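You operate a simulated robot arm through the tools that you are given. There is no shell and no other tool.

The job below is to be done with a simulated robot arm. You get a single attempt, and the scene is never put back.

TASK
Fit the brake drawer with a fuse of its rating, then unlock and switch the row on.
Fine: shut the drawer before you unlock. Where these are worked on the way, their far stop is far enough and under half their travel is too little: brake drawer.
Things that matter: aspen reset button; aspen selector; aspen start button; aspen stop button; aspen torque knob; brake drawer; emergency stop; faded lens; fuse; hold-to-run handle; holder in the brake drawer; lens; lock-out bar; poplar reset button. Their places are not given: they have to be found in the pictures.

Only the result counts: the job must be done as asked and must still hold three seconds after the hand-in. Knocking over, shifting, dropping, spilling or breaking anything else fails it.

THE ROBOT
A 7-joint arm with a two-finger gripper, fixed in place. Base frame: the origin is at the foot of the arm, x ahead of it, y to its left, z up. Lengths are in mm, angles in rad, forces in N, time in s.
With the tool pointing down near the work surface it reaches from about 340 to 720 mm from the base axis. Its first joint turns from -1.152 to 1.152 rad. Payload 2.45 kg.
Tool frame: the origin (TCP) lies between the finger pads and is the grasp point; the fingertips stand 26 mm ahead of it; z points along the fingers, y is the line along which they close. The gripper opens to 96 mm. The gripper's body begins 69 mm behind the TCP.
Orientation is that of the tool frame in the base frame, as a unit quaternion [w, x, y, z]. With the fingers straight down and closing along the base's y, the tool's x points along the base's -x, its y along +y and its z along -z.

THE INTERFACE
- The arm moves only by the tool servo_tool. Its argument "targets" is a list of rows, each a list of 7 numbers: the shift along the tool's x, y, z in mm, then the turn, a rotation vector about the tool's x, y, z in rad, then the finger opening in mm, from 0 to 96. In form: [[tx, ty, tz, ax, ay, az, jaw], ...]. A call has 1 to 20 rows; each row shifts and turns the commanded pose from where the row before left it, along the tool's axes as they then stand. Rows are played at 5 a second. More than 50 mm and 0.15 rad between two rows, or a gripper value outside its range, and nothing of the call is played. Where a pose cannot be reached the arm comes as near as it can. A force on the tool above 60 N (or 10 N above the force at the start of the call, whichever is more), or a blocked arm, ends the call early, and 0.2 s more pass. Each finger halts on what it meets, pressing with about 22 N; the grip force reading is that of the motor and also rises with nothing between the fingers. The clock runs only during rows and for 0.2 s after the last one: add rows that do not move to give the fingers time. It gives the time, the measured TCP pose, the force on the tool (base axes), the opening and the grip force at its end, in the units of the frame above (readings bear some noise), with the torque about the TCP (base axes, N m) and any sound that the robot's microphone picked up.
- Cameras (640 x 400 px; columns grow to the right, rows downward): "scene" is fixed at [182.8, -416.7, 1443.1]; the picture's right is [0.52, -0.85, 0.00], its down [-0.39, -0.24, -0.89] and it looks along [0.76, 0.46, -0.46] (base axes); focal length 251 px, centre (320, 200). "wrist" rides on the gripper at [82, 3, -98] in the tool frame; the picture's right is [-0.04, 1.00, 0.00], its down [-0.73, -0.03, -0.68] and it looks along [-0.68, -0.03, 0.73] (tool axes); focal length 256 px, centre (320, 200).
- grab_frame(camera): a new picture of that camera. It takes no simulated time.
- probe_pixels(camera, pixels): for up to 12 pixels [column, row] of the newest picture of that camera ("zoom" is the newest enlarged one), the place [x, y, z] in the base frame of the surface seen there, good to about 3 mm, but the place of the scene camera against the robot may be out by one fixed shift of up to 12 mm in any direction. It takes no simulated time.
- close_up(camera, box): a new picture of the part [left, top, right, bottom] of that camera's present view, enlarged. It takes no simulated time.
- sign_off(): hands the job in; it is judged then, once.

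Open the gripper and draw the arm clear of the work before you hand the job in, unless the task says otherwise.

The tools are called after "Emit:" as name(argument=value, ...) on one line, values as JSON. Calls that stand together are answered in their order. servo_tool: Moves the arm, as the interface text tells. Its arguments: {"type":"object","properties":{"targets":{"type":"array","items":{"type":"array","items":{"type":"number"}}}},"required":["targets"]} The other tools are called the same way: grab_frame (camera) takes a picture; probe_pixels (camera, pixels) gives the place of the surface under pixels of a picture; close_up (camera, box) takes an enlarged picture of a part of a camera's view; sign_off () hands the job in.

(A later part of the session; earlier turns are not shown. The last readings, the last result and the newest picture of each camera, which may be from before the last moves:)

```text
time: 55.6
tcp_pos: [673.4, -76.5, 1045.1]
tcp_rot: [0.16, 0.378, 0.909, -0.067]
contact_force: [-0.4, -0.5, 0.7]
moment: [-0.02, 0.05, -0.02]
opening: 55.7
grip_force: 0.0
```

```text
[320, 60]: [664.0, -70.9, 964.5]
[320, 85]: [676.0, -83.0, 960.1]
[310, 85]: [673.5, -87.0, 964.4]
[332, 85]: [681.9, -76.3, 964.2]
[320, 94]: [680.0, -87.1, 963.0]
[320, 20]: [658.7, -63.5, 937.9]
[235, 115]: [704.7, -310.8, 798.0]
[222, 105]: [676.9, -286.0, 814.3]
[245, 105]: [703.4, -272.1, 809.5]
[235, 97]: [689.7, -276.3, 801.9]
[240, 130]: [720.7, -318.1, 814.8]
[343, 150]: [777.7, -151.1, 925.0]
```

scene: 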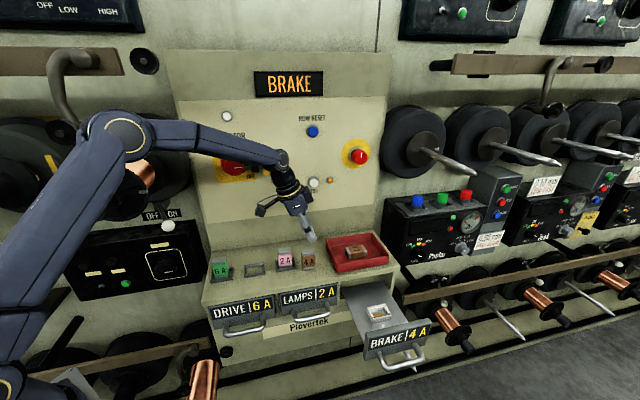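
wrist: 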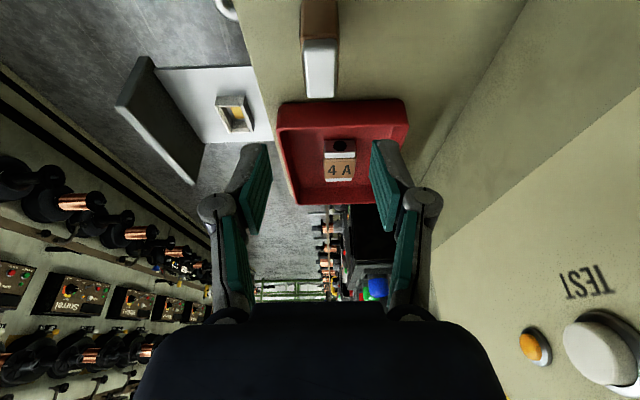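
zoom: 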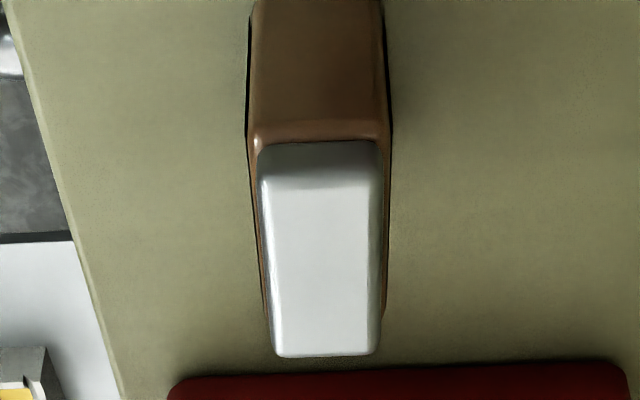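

Laterally centred (col 320.5). I descend 89 mm to grip height around the standing fuse.

Emit:
servo_tool(targets=[[10.2, 0, 28, 0, 0, 0, 56], [10.2, 0, 28, 0, 0, 0, 56], [6.8, 0, 18.7, 0, 0, 0, 56], [3.2, 0, 8.8, 0, 0, 0, 56], [0, 0, 0, 0, 0, 0, 56]])

Emit:
grab_frame(camera="wrist")

Emit:
close_up(camera="wrist", box=[220, 40, 420, 240])

Emit:
close_up(camera="scene", box=[230, 180, 400, 310])

```text
time: 56.8
tcp_pos: [672.9, -77.2, 954.3]
tcp_rot: [0.159, 0.378, 0.91, -0.067]
contact_force: [-0.3, -0.8, -0.5]
moment: [-0.01, 0.01, -0.05]
opening: 55.6
grip_force: 0.0
```

```text
taken
```

wrist: 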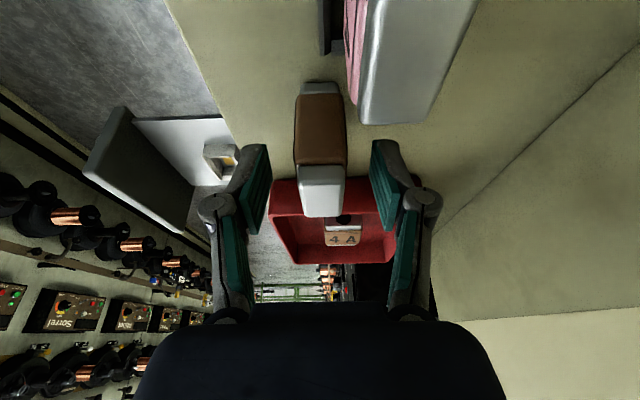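

```text
2.00 times, centred on (320, 140) of wrist
```

zoom: 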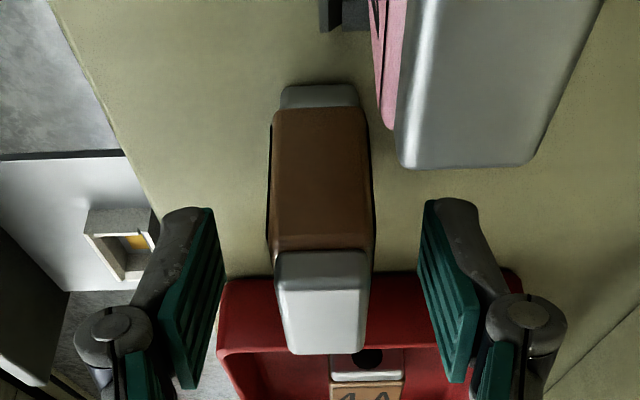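

```text
3.08 times, centred on (315, 245) of scene
```

zoom: 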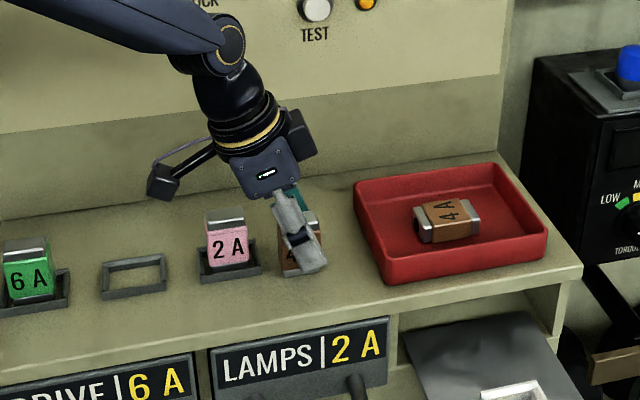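

The fuse is centred between the fingers (zoom col ~321). I close on it along w.

Emit:
servo_tool(targets=[[0, 0, 0, 0, 0, 0, 42], [0, 0, 0, 0, 0, 0, 30], [0, 0, 0, 0, 0, 0, 20], [0, 0, 0, 0, 0, 0, 14], [0, 0, 0, 0, 0, 0, 14]])

Emit:
close_up(camera="wrist", box=[220, 40, 420, 240])

```text
time: 58.0
tcp_pos: [672.9, -77.6, 953.7]
tcp_rot: [0.159, 0.378, 0.91, -0.067]
contact_force: [-0.5, 0.3, -0.3]
moment: [0.04, 0.02, -0.01]
opening: 23.4
grip_force: 21.8
```

```text
2.00 times, centred on (320, 140) of wrist
```

zoom: 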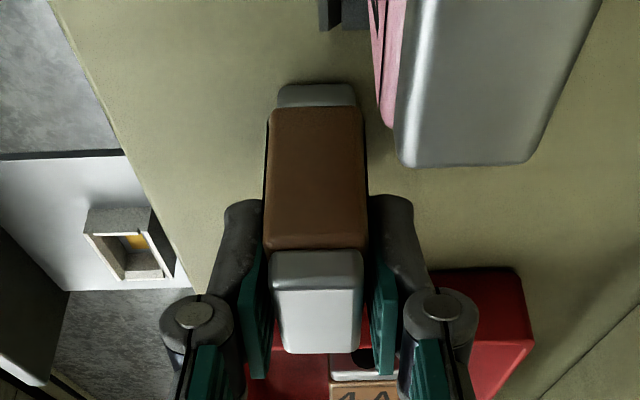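

Gripped at 23.4 mm. I lift 100 mm, bring it forward off the shelf (to w≈290), then right toward the drawer (u≈706).

Emit:
servo_tool(targets=[[-5.1, 0, -14.1, 0, 0, 0, 14], [-8.5, 0, -23.5, 0, 0, 0, 14], [-10.2, 0, -28.1, 0, 0, 0, 14], [-10.2, 0, -28.1, 0, 0, 0, 14], [0, -32.8, 0, 0, 0, 0, 14], [0, -32.8, 0, 0, 0, 0, 14], [0, -32.8, 0, 0, 0, 0, 14], [0, -32.8, 0, 0, 0, 0, 14], [-41.3, 0, 15, 0, 0, 0, 14], [-41.3, 0, 15, 0, 0, 0, 14], [-41.3, 0, 15, 0, 0, 0, 14], [-41.3, 0, 15, 0, 0, 0, 14], [0, 0, 0, 0, 0, 0, 14]])

Emit:
grab_frame(camera="wrist")

Emit:
grab_frame(camera="scene")

```text
time: 60.8
tcp_pos: [702.5, -294.1, 1055.2]
tcp_rot: [0.159, 0.378, 0.91, -0.067]
contact_force: [0.3, -0.1, -1.7]
moment: [-0.02, 0.0, 0.0]
opening: 23.5
grip_force: 22.1
```

```text
taken
```

wrist: 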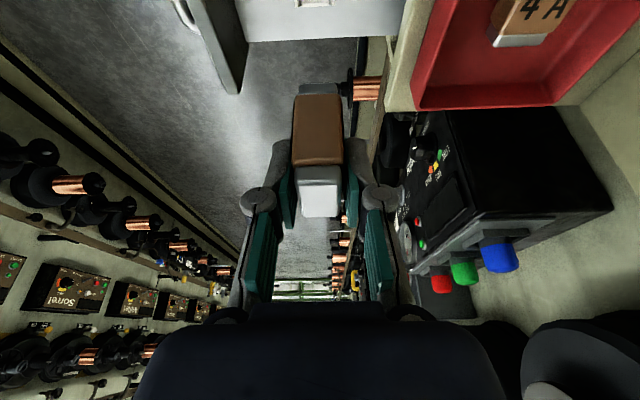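

```text
taken
```

scene: 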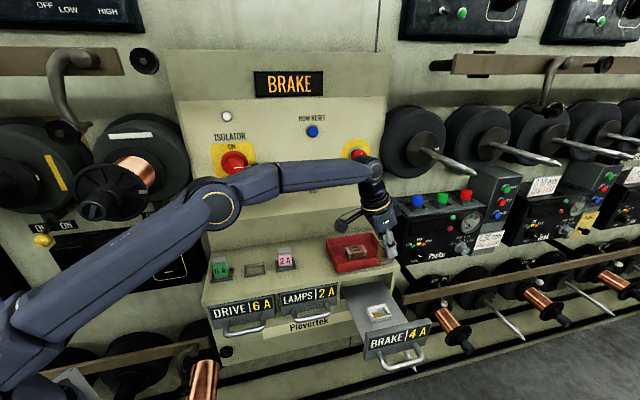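

The fuse is held above the drawer at (u 704.7, w 288.8). I descend to z≈930 (fuse bottom ≈874) for a close alignment look.

Emit:
servo_tool(targets=[[10.7, 0, 29.3, 0, 0, 0, 14], [10.7, 0, 29.3, 0, 0, 0, 14], [10.7, 0, 29.3, 0, 0, 0, 14], [10.7, 0, 29.3, 0, 0, 0, 14], [0, 0, 0, 0, 0, 0, 14]])

Emit:
grab_frame(camera="wrist")

Emit:
close_up(camera="wrist", box=[220, 0, 420, 240])

Emit:
close_up(camera="scene", box=[340, 230, 430, 340])

```text
time: 62.0
tcp_pos: [704.7, -297.4, 930.6]
tcp_rot: [0.159, 0.377, 0.91, -0.067]
contact_force: [0.2, -0.4, -0.9]
moment: [-0.01, 0.0, 0.0]
opening: 23.4
grip_force: 22.2
```

```text
taken
```

wrist: 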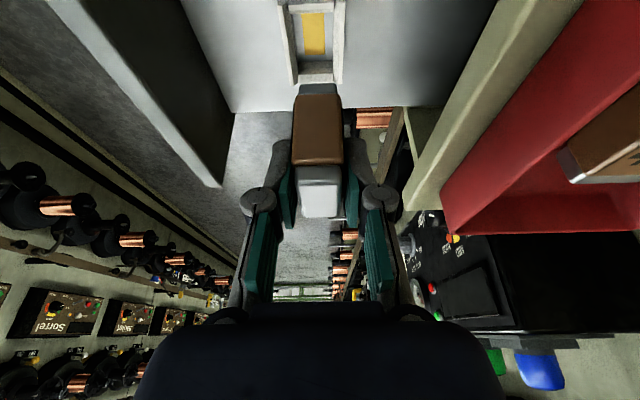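

```text
1.67 times, centred on (320, 120) of wrist
```

zoom: 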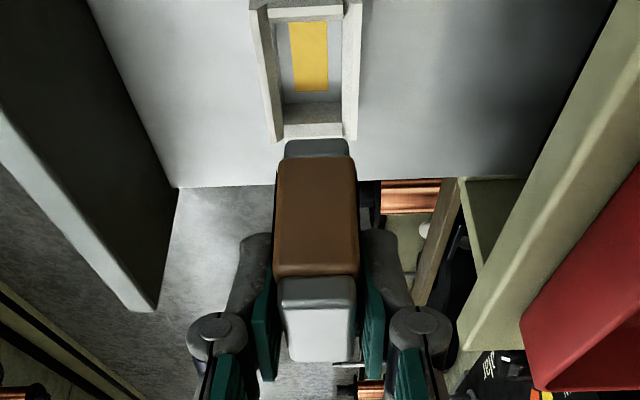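

```text
3.64 times, centred on (385, 285) of scene
```

zoom: 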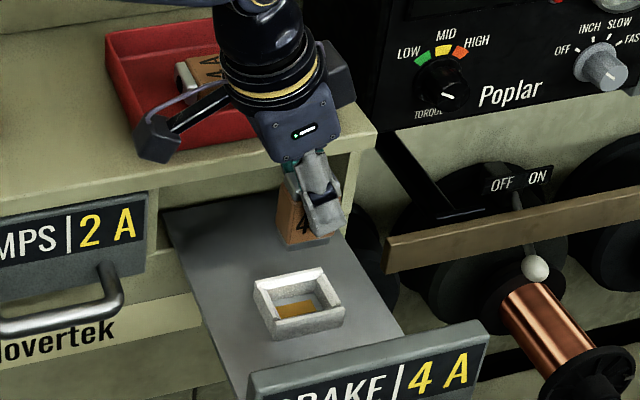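

Fuse and holder are nearly aligned; geometry says the holder centre is near (u 710.5, w 285.5) and the fuse at w 287.7. I correct w by -2.3 mm and descend 48 mm to hover just above the rim.

Emit:
servo_tool(targets=[[5.5, -1.2, 15, 0, 0, 0, 14], [5.5, -1.1, 15, 0, 0, 0, 14], [5.5, 0, 15, 0, 0, 0, 14], [0, 0, 0, 0, 0, 0, 14]])

Emit:
grab_frame(camera="wrist")

Emit:
close_up(camera="wrist", box=[250, 20, 390, 160])

Emit:
close_up(camera="scene", box=[350, 260, 410, 330])

```text
time: 63.0
tcp_pos: [701.2, -297.7, 884.1]
tcp_rot: [0.159, 0.378, 0.91, -0.066]
contact_force: [0.9, 0.9, -1.4]
moment: [-0.02, 0.01, -0.01]
opening: 23.3
grip_force: 22.1
```

```text
taken
```

wrist: 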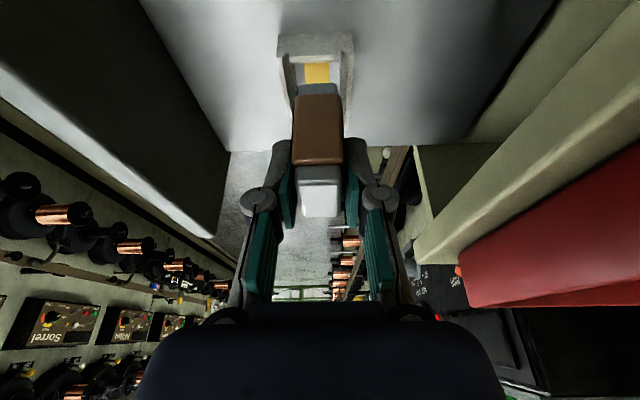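

```text
2.86 times, centred on (320, 90) of wrist
```

zoom: 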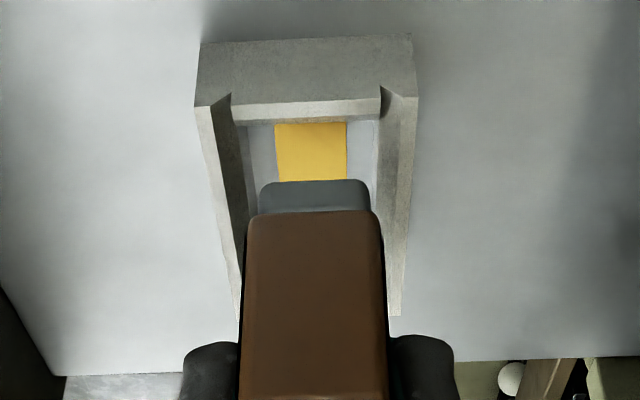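

```text
5.71 times, centred on (380, 295) of scene
```

zoom: 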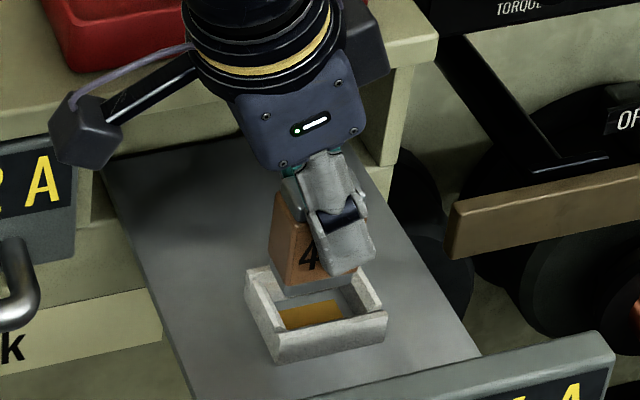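

Hovering ~12 mm above the rim. From the wrist view the fuse needs about -1 mm in w; I enlarge the scene view more to judge the u offset.

Emit:
close_up(camera="scene", box=[362, 278, 398, 314])

Emit:
probe_pixels(camera="zoom", pixels=[[200, 200], [100, 200], [250, 150], [150, 300], [300, 300], [400, 250], [450, 300], [350, 350], [280, 160], [320, 120], [200, 120], [240, 60]])

```text
11.11 times, centred on (380, 296) of scene
```

zoom: 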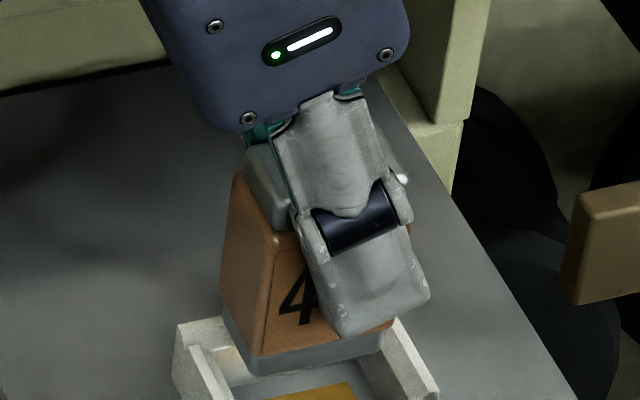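

```text
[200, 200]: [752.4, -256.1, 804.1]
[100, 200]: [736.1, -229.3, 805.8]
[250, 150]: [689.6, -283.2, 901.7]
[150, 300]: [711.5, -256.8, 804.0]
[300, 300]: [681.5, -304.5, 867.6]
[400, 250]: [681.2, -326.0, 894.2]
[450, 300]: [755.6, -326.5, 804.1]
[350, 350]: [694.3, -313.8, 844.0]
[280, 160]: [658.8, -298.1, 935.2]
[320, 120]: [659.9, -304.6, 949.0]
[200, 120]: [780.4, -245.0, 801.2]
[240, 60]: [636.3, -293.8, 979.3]
```

I shift that enlarged view down to see the holder rim and the fuse's lower edge together.

Emit:
close_up(camera="scene", box=[352, 286, 408, 321])

Emit:
probe_pixels(camera="zoom", pixels=[[255, 200], [385, 195], [300, 245], [340, 330], [260, 262], [430, 240], [250, 230], [420, 215], [290, 320], [345, 265], [320, 200], [300, 380]])

```text
11.43 times, centred on (380, 304) of scene
```

zoom: 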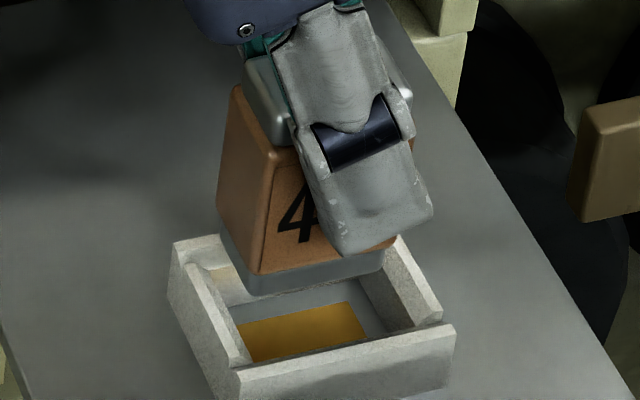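

```text
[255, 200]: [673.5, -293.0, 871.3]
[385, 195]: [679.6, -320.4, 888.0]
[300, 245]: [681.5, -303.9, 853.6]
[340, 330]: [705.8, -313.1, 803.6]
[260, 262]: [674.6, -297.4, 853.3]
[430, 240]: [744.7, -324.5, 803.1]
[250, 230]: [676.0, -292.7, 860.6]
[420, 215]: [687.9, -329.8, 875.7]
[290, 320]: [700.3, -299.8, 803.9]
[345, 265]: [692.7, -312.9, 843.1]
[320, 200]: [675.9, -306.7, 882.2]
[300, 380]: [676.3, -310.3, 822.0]
```

Combining both views, the fuse should shift about +5 mm in u and -1 mm in w. I apply this and go down 10 mm, to just above the rim, then re-check.

Emit:
servo_tool(targets=[[-4.7, -1.1, 1.7, 0, 0, 0, 14], [3.4, 0, 9.4, 0, 0, 0, 14], [0, 0, 0, 0, 0, 0, 14]])

Emit:
close_up(camera="wrist", box=[250, 20, 390, 160])

Emit:
close_up(camera="scene", box=[352, 286, 408, 321])

```text
time: 63.8
tcp_pos: [705.3, -301.3, 873.9]
tcp_rot: [0.16, 0.377, 0.91, -0.066]
contact_force: [0.2, 0.0, -1.5]
moment: [-0.01, 0.01, 0.0]
opening: 23.6
grip_force: 22.1
```

```text
2.86 times, centred on (320, 90) of wrist
```

zoom: 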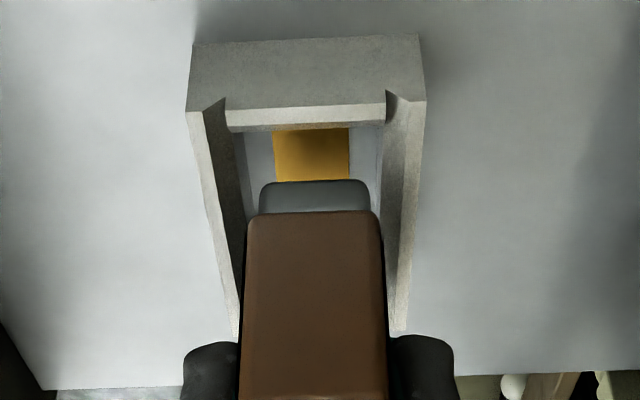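

```text
11.43 times, centred on (380, 304) of scene
```

zoom: 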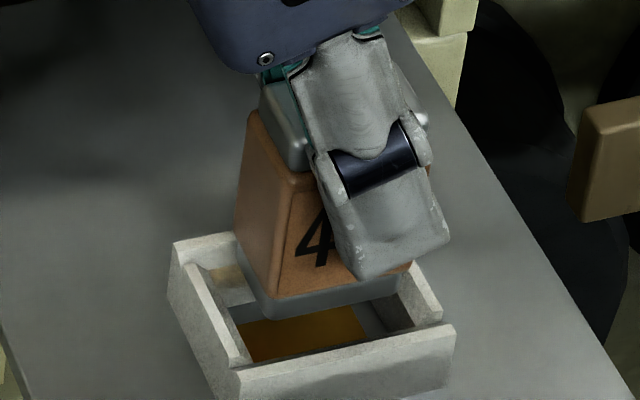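

Re-check suggests I overshot: the fuse now sits ~+2.5 mm in u and ~+1 mm in w of the holder centre. I correct by (-2.5, -1) and look again.

Emit:
servo_tool(targets=[[2.35, -1, -0.85, 0, 0, 0, 14], [0, 0, 0, 0, 0, 0, 14]])

Emit:
close_up(camera="wrist", box=[270, 30, 370, 130])

Emit:
close_up(camera="scene", box=[352, 286, 408, 321])

```text
time: 64.4
tcp_pos: [702.1, -301.1, 873.8]
tcp_rot: [0.159, 0.379, 0.909, -0.067]
contact_force: [0.4, 0.1, -1.4]
moment: [-0.01, 0.01, -0.03]
opening: 23.5
grip_force: 21.8
```

```text
4.00 times, centred on (320, 80) of wrist
```

zoom: 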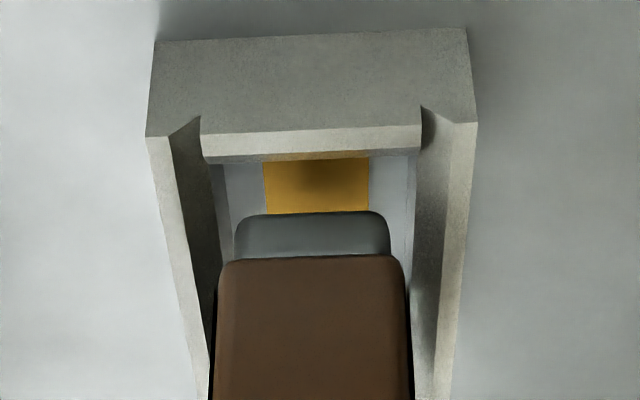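

```text
11.43 times, centred on (380, 304) of scene
```

zoom: 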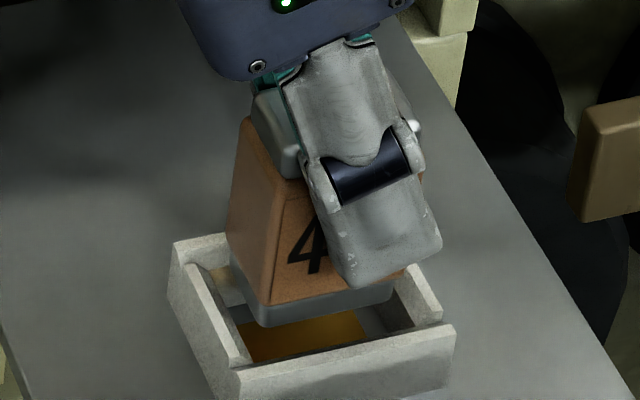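

Both views now agree within ~0.5 mm. I lower 10 mm slowly into the holder and check forces.

Emit:
servo_tool(targets=[[0.85, 0.3, 2.35, 0, 0, 0, 14], [0.85, 0, 2.35, 0, 0, 0, 14], [0.85, 0, 2.35, 0, 0, 0, 14], [0.85, 0, 2.35, 0, 0, 0, 14]])

Emit:
close_up(camera="wrist", box=[270, 30, 370, 130])

Emit:
close_up(camera="scene", box=[352, 286, 408, 321])

```text
time: 65.4
tcp_pos: [701.0, -299.9, 862.2]
tcp_rot: [0.159, 0.378, 0.91, -0.067]
contact_force: [0.7, -0.7, -0.9]
moment: [-0.05, -0.06, -0.01]
opening: 23.5
grip_force: 22.4
```

```text
4.00 times, centred on (320, 80) of wrist
```

zoom: 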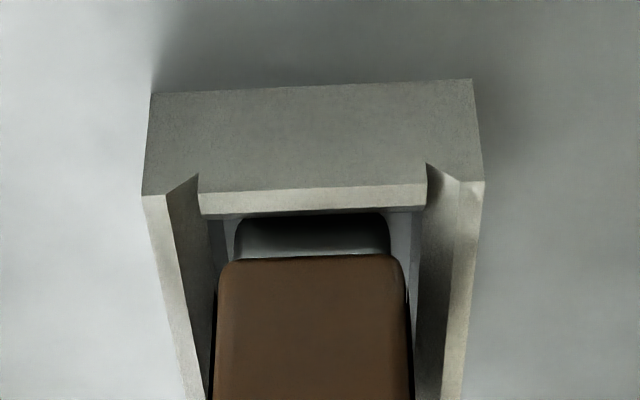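

```text
11.43 times, centred on (380, 304) of scene
```

zoom: 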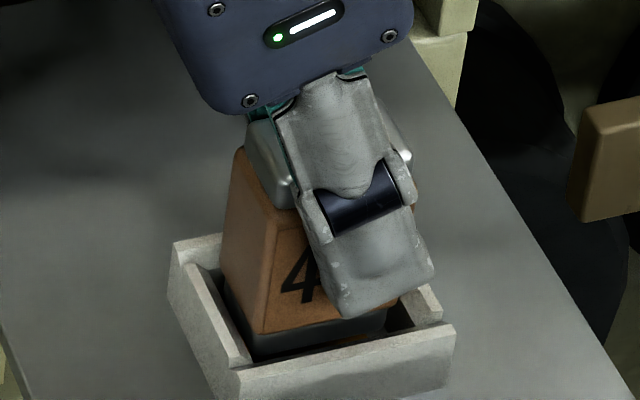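

No contact force; the fuse's lower end is inside the cavity. I continue down in small rows until it seats.

Emit:
servo_tool(targets=[[0.85, 0, 2.35, 0, 0, 0, 14], [0.85, 0, 2.35, 0, 0, 0, 14], [0.5, 0, 1.4, 0, 0, 0, 14]])

Emit:
close_up(camera="wrist", box=[270, 30, 370, 130])

Emit:
close_up(camera="scene", box=[352, 286, 408, 321])

```text
time: 66.2
tcp_pos: [700.9, -300.0, 856.4]
tcp_rot: [0.16, 0.378, 0.909, -0.067]
contact_force: [0.0, -0.5, -1.5]
moment: [-0.01, 0.03, -0.02]
opening: 23.7
grip_force: 22.3
```

```text
4.00 times, centred on (320, 80) of wrist
```

zoom: 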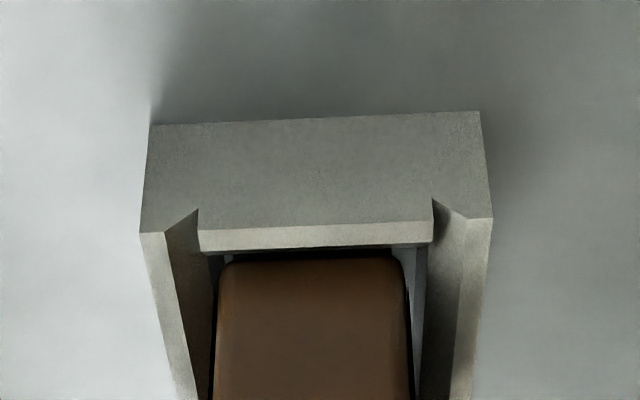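

```text
11.43 times, centred on (380, 304) of scene
```

zoom: 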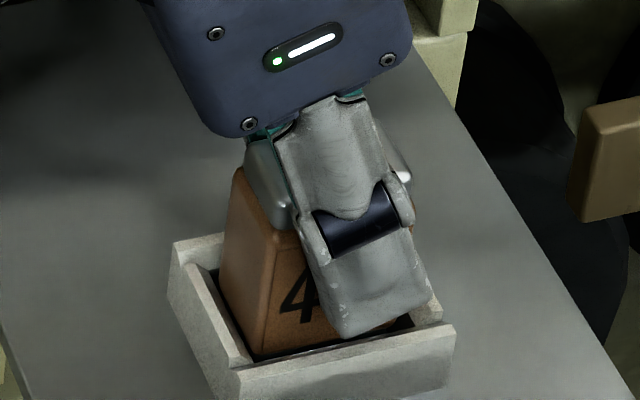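

Still free; about 4 mm to go. I continue in 1.5 mm rows watching for the seat.

Emit:
servo_tool(targets=[[0.51, 0, 1.41, 0, 0, 0, 14], [0.51, 0, 1.41, 0, 0, 0, 14], [0.34, 0, 0.94, 0, 0, 0, 14]])

Emit:
close_up(camera="scene", box=[352, 286, 408, 321])

```text
time: 67.0
tcp_pos: [701.5, -299.6, 852.9]
tcp_rot: [0.16, 0.378, 0.91, -0.068]
contact_force: [-0.2, 0.6, -1.4]
moment: [-0.02, 0.0, 0.03]
opening: 23.2
grip_force: 21.8
```

```text
11.43 times, centred on (380, 304) of scene
```

zoom: 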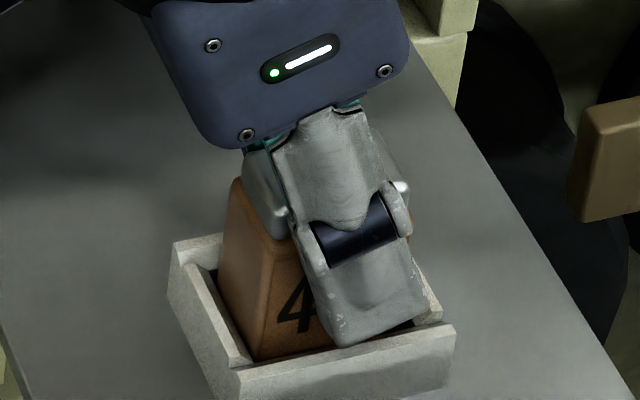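

No contact yet at z 852.9. I go on with 1 mm rows.

Emit:
servo_tool(targets=[[0.34, 0, 0.94, 0, 0, 0, 14], [0.34, 0, 0.94, 0, 0, 0, 14], [0.34, 0, 0.94, 0, 0, 0, 14]])

Emit:
close_up(camera="scene", box=[352, 286, 408, 321])

```text
time: 67.8
tcp_pos: [701.1, -300.2, 851.9]
tcp_rot: [0.161, 0.378, 0.909, -0.067]
contact_force: [-2.6, 2.7, 11.2]
moment: [0.25, 0.26, 0.0]
opening: 23.5
grip_force: 22.3
```

```text
11.43 times, centred on (380, 304) of scene
```

zoom: 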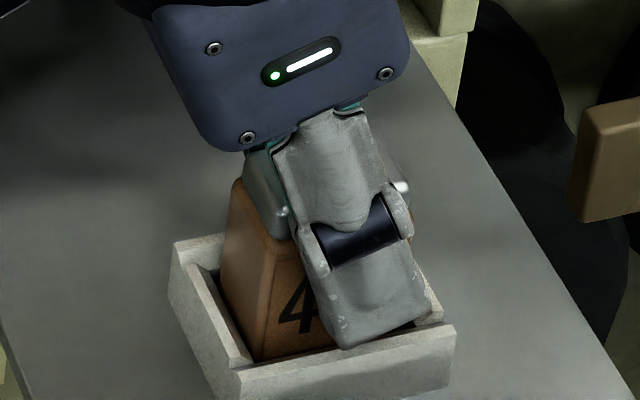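

It seated with 11 N at z 851.9 (floor level). I relieve the load, open the fingers and lift straight away.

Emit:
servo_tool(targets=[[-0.14, 0, -0.38, 0, 0, 0, 20], [0, 0, 0, 0, 0, 0, 30], [0, 0, 0, 0, 0, 0, 42], [0, 0, 0, 0, 0, 0, 42], [-5.1, 0, -14.1, 0, 0, 0, 42], [-8.5, 0, -23.5, 0, 0, 0, 42], [-10.2, 0, -28.1, 0, 0, 0, 42], [-10.2, 0, -28.1, 0, 0, 0, 42], [0, 0, 0, 0, 0, 0, 42]])

Emit:
grab_frame(camera="wrist")

Emit:
close_up(camera="scene", box=[345, 270, 415, 325])

Emit:
close_up(camera="wrist", box=[250, 0, 390, 110])

```text
time: 69.8
tcp_pos: [701.2, -298.2, 950.6]
tcp_rot: [0.159, 0.378, 0.91, -0.067]
contact_force: [0.2, -0.4, -0.5]
moment: [0.04, -0.02, 0.01]
opening: 42.2
grip_force: 0.0
```

```text
taken
```

wrist: 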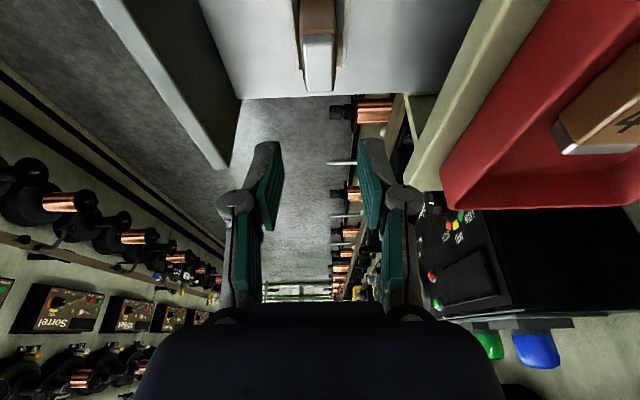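

```text
7.27 times, centred on (380, 298) of scene
```

zoom: 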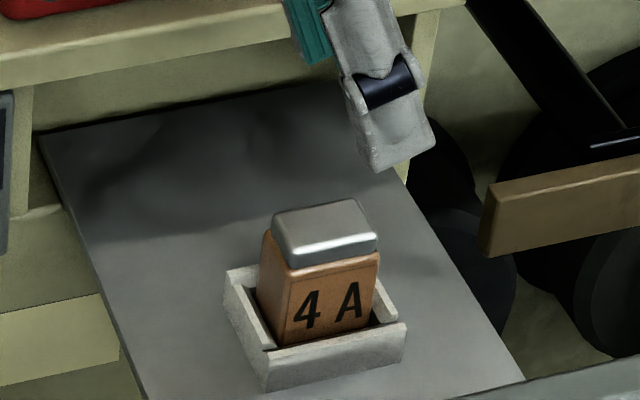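

```text
3.64 times, centred on (320, 55) of wrist
```

zoom: 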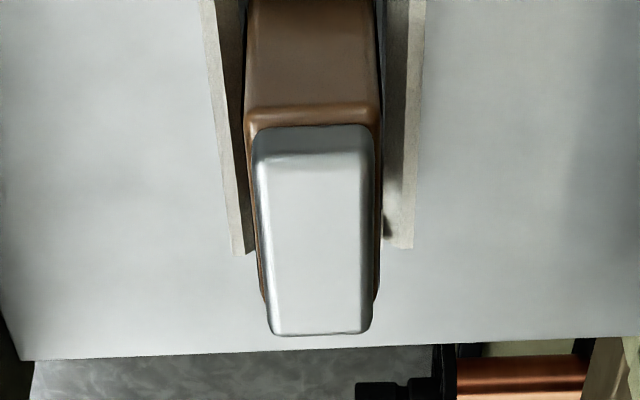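

The 4 A fuse stands square in the holder with its label forward. Next I move out in front of the drawer and return the tool to the handle-gripping orientation.

Emit:
servo_tool(targets=[[12.4, -41.3, -7.2, 0, 0, 0, 42], [12.4, -41.3, -7.2, 0, 0, 0, 36], [12.4, -41.3, -7.2, 0, 0, 0, 32], [12.4, -41.3, -7.2, 0, 0, 0, 32], [0, 0, 0, 0, 0.1163, 0, 32], [0, 0, 0, 0, 0.1163, 0, 32], [0, 0, 0, 0, 0.1163, 0, 32], [0, 0, 0, -0.1135, 0, 0, 32], [0, 0, 0, -0.1135, 0, 0, 32], [0, 0, 0, -0.1135, 0, 0, 32], [0, 0, 0, -0.1135, 0, 0, 32], [0, 0, 0, 0, -0.1377, 0, 32], [0, 0, 0, 0, -0.1377, 0, 32], [0, 0, 0, 0, -0.1377, 0, 32], [0, 0, 0, 0, 0, 0, 32]])

Emit:
grab_frame(camera="wrist")

Emit:
grab_frame(camera="scene")

```text
time: 73.0
tcp_pos: [545.3, -376.7, 960.0]
tcp_rot: [0.268, 0.409, 0.863, 0.125]
contact_force: [0.0, -0.4, -0.1]
moment: [0.03, -0.01, 0.0]
opening: 32.0
grip_force: 0.0
```

```text
taken
```

wrist: 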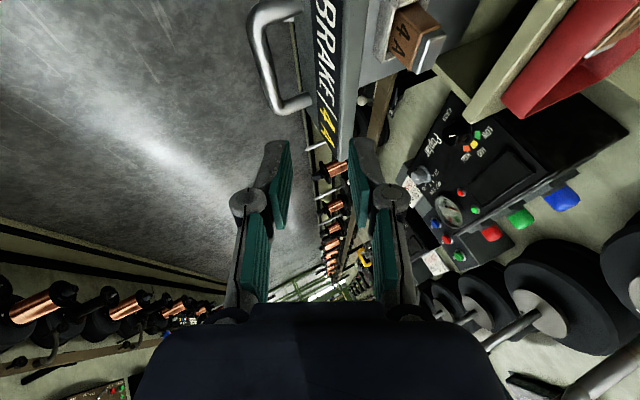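

```text
taken
```

scene: 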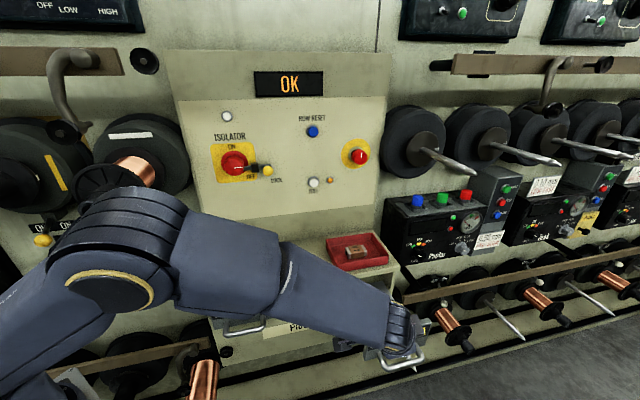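

The display now reads "OK" – the fuse is accepted. I probe the handle in the wrist view (bar near (262,50)) to re-grip it.

Emit:
probe_pixels(camera="wrist", pixels=[[256, 35], [260, 55], [266, 75], [290, 104], [275, 8], [330, 60], [335, 130], [262, 45], [270, 90], [315, 40]])

Emit:
close_up(camera="wrist", box=[220, 0, 460, 150])

```text
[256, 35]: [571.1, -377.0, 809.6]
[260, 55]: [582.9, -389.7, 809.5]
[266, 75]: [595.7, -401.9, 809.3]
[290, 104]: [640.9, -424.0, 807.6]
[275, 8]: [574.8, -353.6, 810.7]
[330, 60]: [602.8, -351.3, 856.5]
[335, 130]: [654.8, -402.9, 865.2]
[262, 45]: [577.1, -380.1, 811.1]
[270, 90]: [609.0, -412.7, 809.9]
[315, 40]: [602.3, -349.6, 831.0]
```

```text
2.67 times, centred on (340, 75) of wrist
```

zoom: 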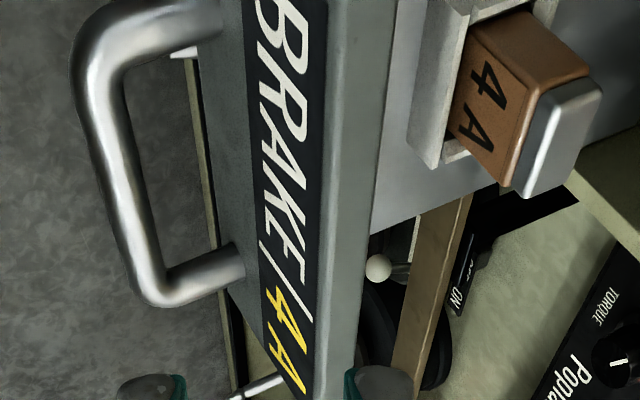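

Bar front surface is at w≈137, z≈809. I move to 60 mm short of it along the same approach line as before.

Emit:
servo_tool(targets=[[4.1, -16.3, 29.2, 0, 0, 0, 32], [4.1, -16.3, 29.2, 0, 0, 0, 32], [4.1, -16.2, 29.3, 0, 0, 0, 32], [0, 0, 0, 0, 0, 0, 32]])

Emit:
grab_frame(camera="wrist")

```text
time: 74.0
tcp_pos: [559.1, -399.6, 861.7]
tcp_rot: [0.269, 0.409, 0.863, 0.126]
contact_force: [1.0, 0.2, 0.5]
moment: [0.0, 0.01, 0.0]
opening: 31.7
grip_force: 0.0
```

```text
taken
```

wrist: 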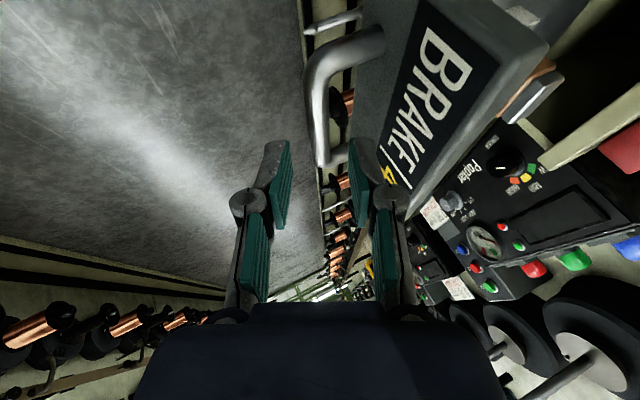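

The bar again lies between the finger columns (bar at col ~322, fingers ~285 and ~355). I advance 58 mm and close on it.

Emit:
servo_tool(targets=[[0, 0, 15, 0, 0, 0, 32], [0, 0, 15, 0, 0, 0, 32], [0, 0, 15, 0, 0, 0, 32], [0, 0, 13, 0, 0, 0, 32], [0, 0, 0, 0, 0, 0, 32], [0, 0, 0, 0, 0, 0, 20], [0, 0, 0, 0, 0, 0, 8], [0, 0, 0, 0, 0, 0, 5], [0, 0, 0, 0, 0, 0, 5]])

Emit:
close_up(camera="wrist", box=[220, 80, 460, 280])

```text
time: 76.0
tcp_pos: [590.7, -399.8, 814.7]
tcp_rot: [0.268, 0.408, 0.864, 0.125]
contact_force: [0.8, -3.2, -5.8]
moment: [-0.46, -0.35, 0.47]
opening: 15.5
grip_force: 41.0
```

```text
2.00 times, centred on (340, 180) of wrist
```

zoom: 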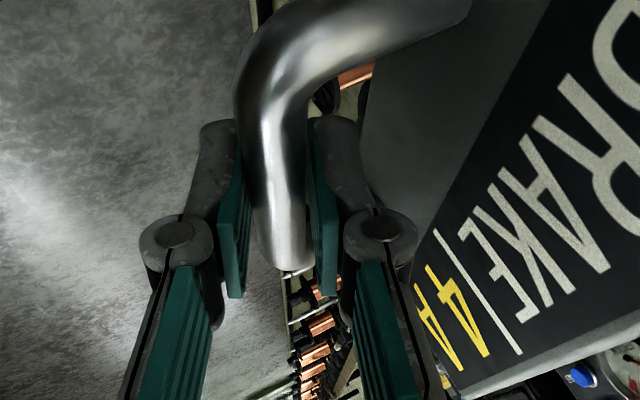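

Gripped at 15.5 mm. I push the drawer shut along +w in 10 mm rows; first 120 mm.

Emit:
servo_tool(targets=[[0.88, 4.49, 2.01, 0, 0, 0, 5], [1.76, 8.99, 4.02, 0, 0, 0, 5], [1.76, 8.99, 4.02, 0, 0, 0, 5], [1.76, 8.99, 4.02, 0, 0, 0, 5], [1.76, 8.99, 4.02, 0, 0, 0, 5], [1.76, 8.99, 4.02, 0, 0, 0, 5], [1.76, 8.99, 4.02, 0, 0, 0, 5], [1.76, 8.99, 4.02, 0, 0, 0, 5], [1.76, 8.99, 4.02, 0, 0, 0, 5], [1.76, 8.99, 4.02, 0, 0, 0, 5], [1.76, 8.99, 4.02, 0, 0, 0, 5], [1.76, 8.99, 4.02, 0, 0, 0, 5]])

Emit:
grab_frame(camera="scene")

Emit:
close_up(camera="scene", box=[320, 220, 440, 350])

```text
time: 78.6
tcp_pos: [672.3, -317.6, 814.8]
tcp_rot: [0.27, 0.409, 0.863, 0.125]
contact_force: [18.0, -17.3, -7.1]
moment: [-0.3, -0.28, 0.58]
opening: 15.5
grip_force: 41.3
```

```text
taken
```

scene: 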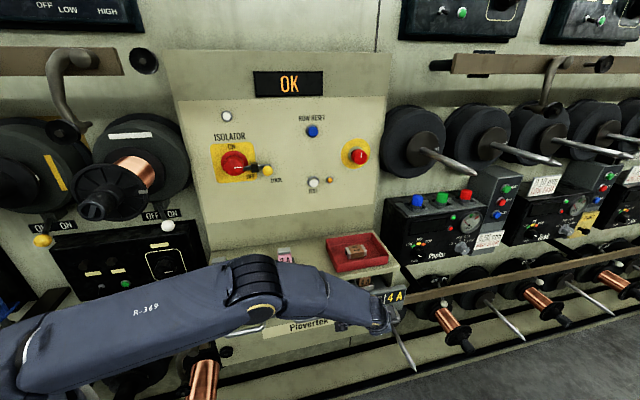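

```text
3.08 times, centred on (380, 285) of scene
```

zoom: 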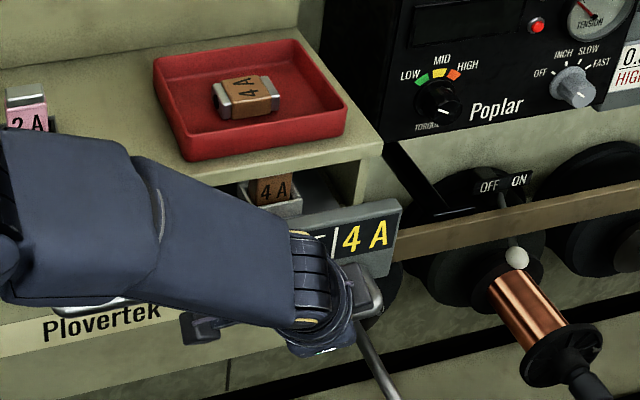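

The fuse slides under the shelf fine; sideways force has built to ~25 N, so I add a slight +u correction and push the remaining ~60 mm.

Emit:
servo_tool(targets=[[0.9, 8.99, 4.4, 0, 0, 0, 5], [1.3, 8.99, 4.22, 0, 0, 0, 5], [1.3, 8.99, 4.22, 0, 0, 0, 5], [1.3, 8.99, 4.22, 0, 0, 0, 5], [1.3, 8.99, 4.22, 0, 0, 0, 5], [0.88, 4.49, 2.01, 0, 0, 0, 5]])

Emit:
close_up(camera="scene", box=[320, 220, 440, 350])

```text
time: 80.0
tcp_pos: [711.7, -277.1, 815.0]
tcp_rot: [0.266, 0.408, 0.864, 0.129]
contact_force: [-9.1, 8.0, 17.1]
moment: [-0.16, -0.29, 0.65]
opening: 15.3
grip_force: 41.4
```

```text
3.08 times, centred on (380, 285) of scene
```

zoom: 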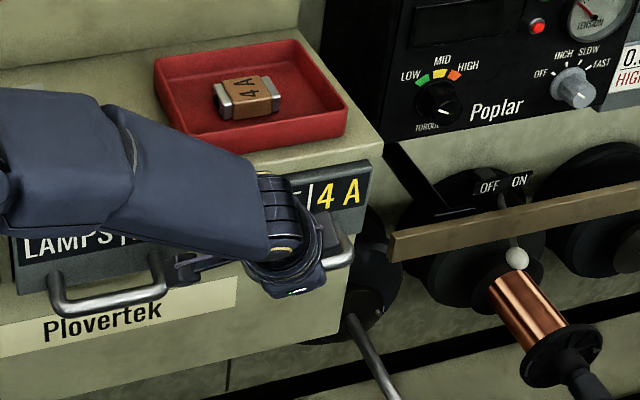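

About 5 mm remain to the closed position (TCP w 307 vs 312). I push on gently until it stops.

Emit:
servo_tool(targets=[[0.7, 3.6, 1.6, 0, 0, 0, 5], [0.53, 2.7, 1.2, 0, 0, 0, 5], [0.35, 1.8, 0.8, 0, 0, 0, 5], [0, 0, 0, 0, 0, 0, 5]])

Emit:
close_up(camera="scene", box=[320, 220, 440, 350])

```text
time: 81.0
tcp_pos: [717.5, -272.7, 813.5]
tcp_rot: [0.267, 0.408, 0.864, 0.127]
contact_force: [-17.2, 14.2, 12.9]
moment: [-0.03, -0.09, 0.83]
opening: 15.4
grip_force: 41.0
```

```text
3.08 times, centred on (380, 285) of scene
```

zoom: 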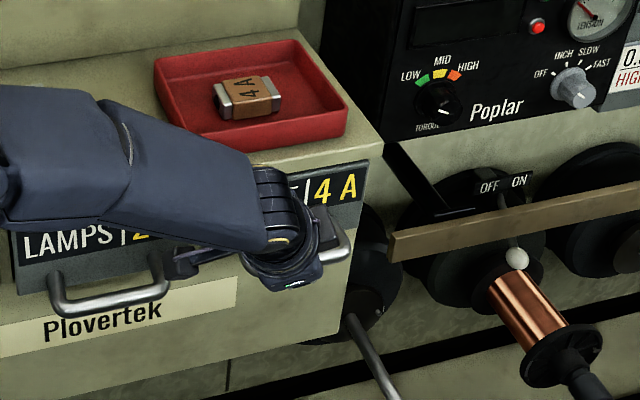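

TCP w is 314.5, around the original closed value, with little push force. I press a few mm more to be sure it is against its stop.

Emit:
servo_tool(targets=[[1.3, 1.8, 0.4, 0, 0, 0, 5], [0.35, 1.8, 0.8, 0, 0, 0, 5], [0.35, 1.8, 0.8, 0, 0, 0, 5], [0.35, 1.8, 0.8, 0, 0, 0, 5]])

Emit:
close_up(camera="scene", box=[320, 220, 440, 350])

```text
time: 82.0
tcp_pos: [720.2, -272.2, 812.7]
tcp_rot: [0.267, 0.411, 0.863, 0.122]
contact_force: [-34.3, -9.5, 6.3]
moment: [-0.25, 0.2, 0.58]
opening: 15.2
grip_force: 41.5
```

```text
3.08 times, centred on (380, 285) of scene
```

zoom: 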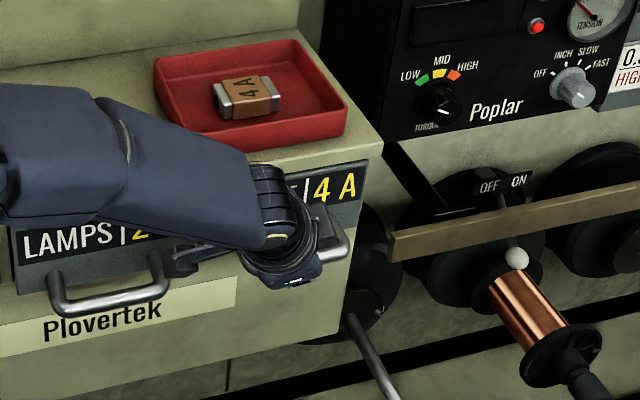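

The push force is now ~31 N against the stop, so the drawer is shut. I open the fingers and check that the bar is free before backing off.

Emit:
servo_tool(targets=[[0, 0, 0, 0, 0, 0, 22], [0, 0, 0, 0, 0, 0, 32], [0, 0, 0, 0, 0, 0, 32]])

Emit:
close_up(camera="wrist", box=[220, 80, 460, 280])

```text
time: 82.8
tcp_pos: [724.2, -266.3, 815.9]
tcp_rot: [0.268, 0.408, 0.863, 0.127]
contact_force: [-0.7, -0.6, 0.2]
moment: [0.03, 0.04, -0.01]
opening: 31.4
grip_force: 0.0
```

```text
2.00 times, centred on (340, 180) of wrist
```

zoom: 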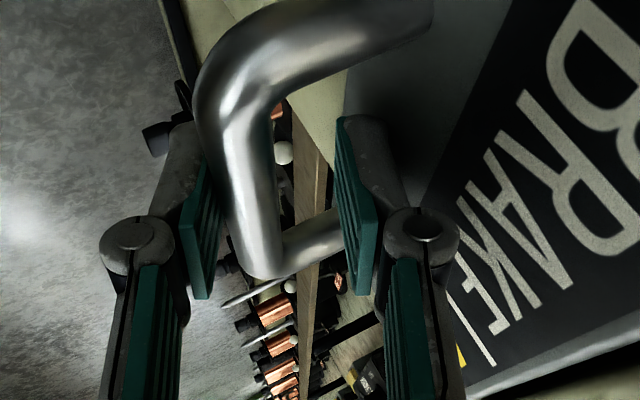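

The bar is free, nearer the outer finger. I centre by -4 mm in y, then back straight out along the tool axis.

Emit:
servo_tool(targets=[[0, -4, 0, 0, 0, 0, 32], [0, 0, -10, 0, 0, 0, 32], [0, 0, -20, 0, 0, 0, 32], [0, 0, -30, 0, 0, 0, 32], [0, 0, -40, 0, 0, 0, 32], [0, 0, -40, 0, 0, 0, 32], [0, 0, -40, 0, 0, 0, 32], [0, 0, 0, 0, 0, 0, 32]])

Emit:
grab_frame(camera="wrist")

Emit:
grab_frame(camera="scene")

```text
time: 84.6
tcp_pos: [618.3, -270.2, 959.9]
tcp_rot: [0.268, 0.409, 0.863, 0.125]
contact_force: [-0.6, 0.3, 0.3]
moment: [0.01, -0.02, 0.02]
opening: 31.9
grip_force: 0.1
```

```text
taken
```

wrist: 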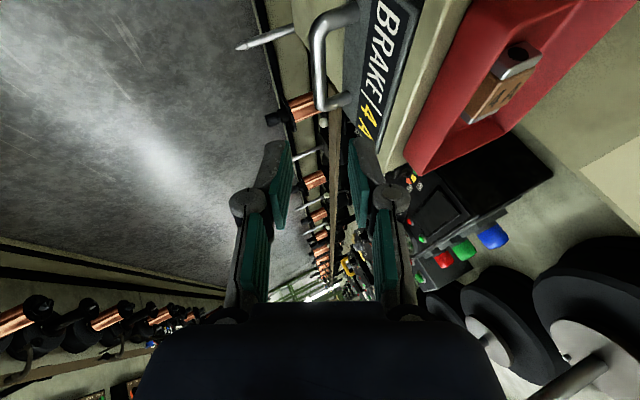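

```text
taken
```

scene: 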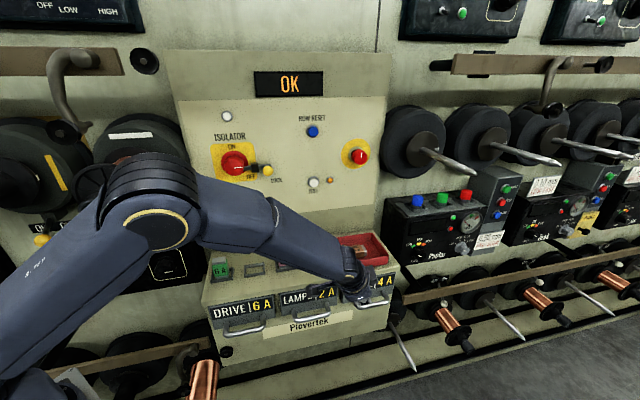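

The drawer looks shut and the sign reads OK. I probe the handle and face to confirm its closed position against the initial values (bar w≈314, face w≈360).

Emit:
probe_pixels(camera="wrist", pixels=[[315, 45], [318, 70], [322, 85], [370, 60], [385, 60], [395, 130], [325, 10], [400, 60]])

Emit:
close_up(camera="scene", box=[330, 250, 410, 320])

Emit:
close_up(camera="scene", box=[205, 110, 305, 200])

Emit:
probe_pixels(camera="zoom", pixels=[[366, 258], [330, 240], [300, 250], [355, 235], [385, 235], [250, 245], [210, 225], [400, 245], [340, 300], [325, 270], [366, 250], [280, 250]])

```text
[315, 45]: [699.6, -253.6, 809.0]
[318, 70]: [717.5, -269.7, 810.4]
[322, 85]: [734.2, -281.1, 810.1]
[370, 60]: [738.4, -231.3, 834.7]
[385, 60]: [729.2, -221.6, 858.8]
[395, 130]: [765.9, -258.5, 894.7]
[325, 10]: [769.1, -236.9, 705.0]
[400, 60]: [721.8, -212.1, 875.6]
```

```text
5.71 times, centred on (370, 285) of scene
```

zoom: 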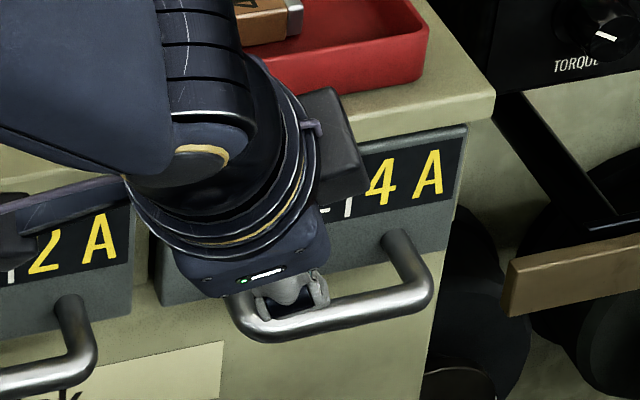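

```text
4.44 times, centred on (255, 155) of scene
```

zoom: 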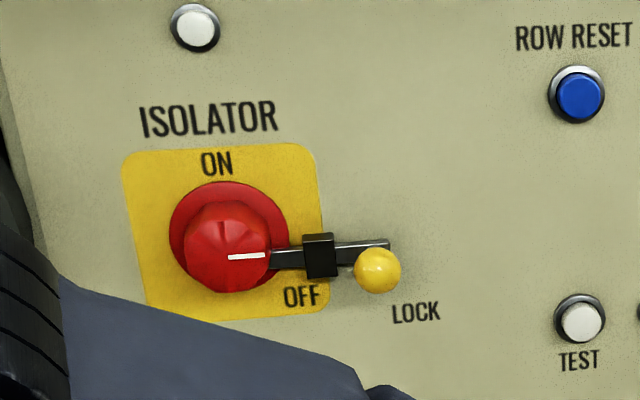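

```text
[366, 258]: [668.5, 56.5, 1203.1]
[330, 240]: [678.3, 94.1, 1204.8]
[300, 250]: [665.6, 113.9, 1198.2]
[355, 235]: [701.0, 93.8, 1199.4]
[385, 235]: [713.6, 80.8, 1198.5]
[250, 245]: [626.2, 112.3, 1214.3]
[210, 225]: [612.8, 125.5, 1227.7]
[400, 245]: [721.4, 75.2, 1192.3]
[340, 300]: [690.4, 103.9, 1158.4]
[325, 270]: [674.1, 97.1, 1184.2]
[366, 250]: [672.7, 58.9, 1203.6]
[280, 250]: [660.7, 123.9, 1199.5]
```

The drawer is fully shut (bar w≈315–316). Next the lock-out bar: I rise away from the drawer and turn the tool to point horizontally at the panel.

Emit:
servo_tool(targets=[[6.9, 12, -37.9, 0, 0, 0, 32], [6.9, 12, -37.9, 0, 0, 0, 32], [6.9, 12, -37.9, 0, 0, 0, 32], [6.9, 12, -37.9, 0, 0, 0, 32], [6.9, 12, -37.9, 0, 0, 0, 32], [0, 0, 0, -0.0922, -0.0459, -0.0961, 36], [0, 0, 0, -0.0922, -0.0459, -0.0961, 40], [0, 0, 0, -0.0922, -0.0459, -0.0961, 44], [0, 0, 0, -0.0922, -0.0459, -0.0961, 44], [0, 0, 0, -0.0922, -0.0459, -0.0961, 44], [0, 0, 0, -0.0922, -0.0459, -0.0961, 44], [0, 0, 0, -0.0922, -0.0459, -0.0961, 44], [0, 0, 0, -0.0922, -0.0459, -0.0961, 44], [0, 0, 0, -0.0922, -0.0459, -0.0961, 44], [0, 0, 0, -0.0922, -0.0459, -0.0961, 44], [0, 0, 0, -0.0922, -0.0459, -0.0961, 44], [0, 0, 0, -0.0922, -0.0459, -0.0961, 44], [0, 0, 0, 0, 0, 0, 44], [0, 0, 0, 0, 0, 0, 44]])

Emit:
grab_frame(camera="wrist")

Emit:
grab_frame(camera="scene")

```text
time: 88.6
tcp_pos: [531.8, -204.7, 1131.6]
tcp_rot: [0.653, -0.27, 0.654, 0.269]
contact_force: [0.4, 0.8, 0.3]
moment: [0.02, -0.01, 0.02]
opening: 43.9
grip_force: 0.1
```

```text
taken
```

wrist: 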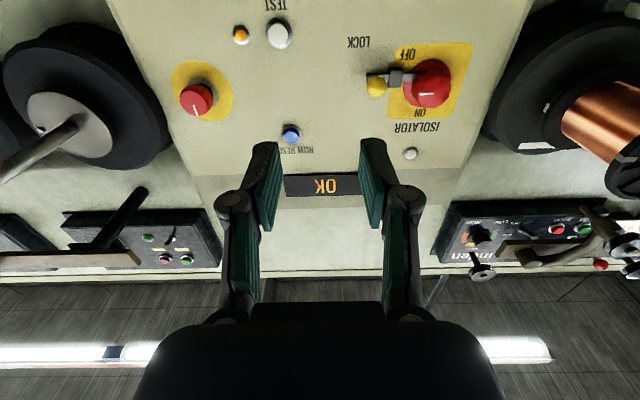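

```text
taken
```

scene: 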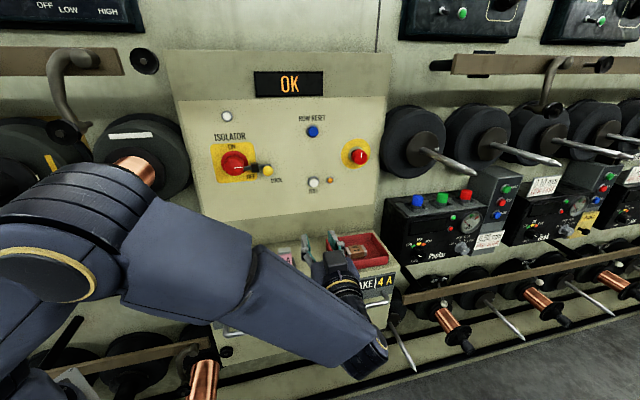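

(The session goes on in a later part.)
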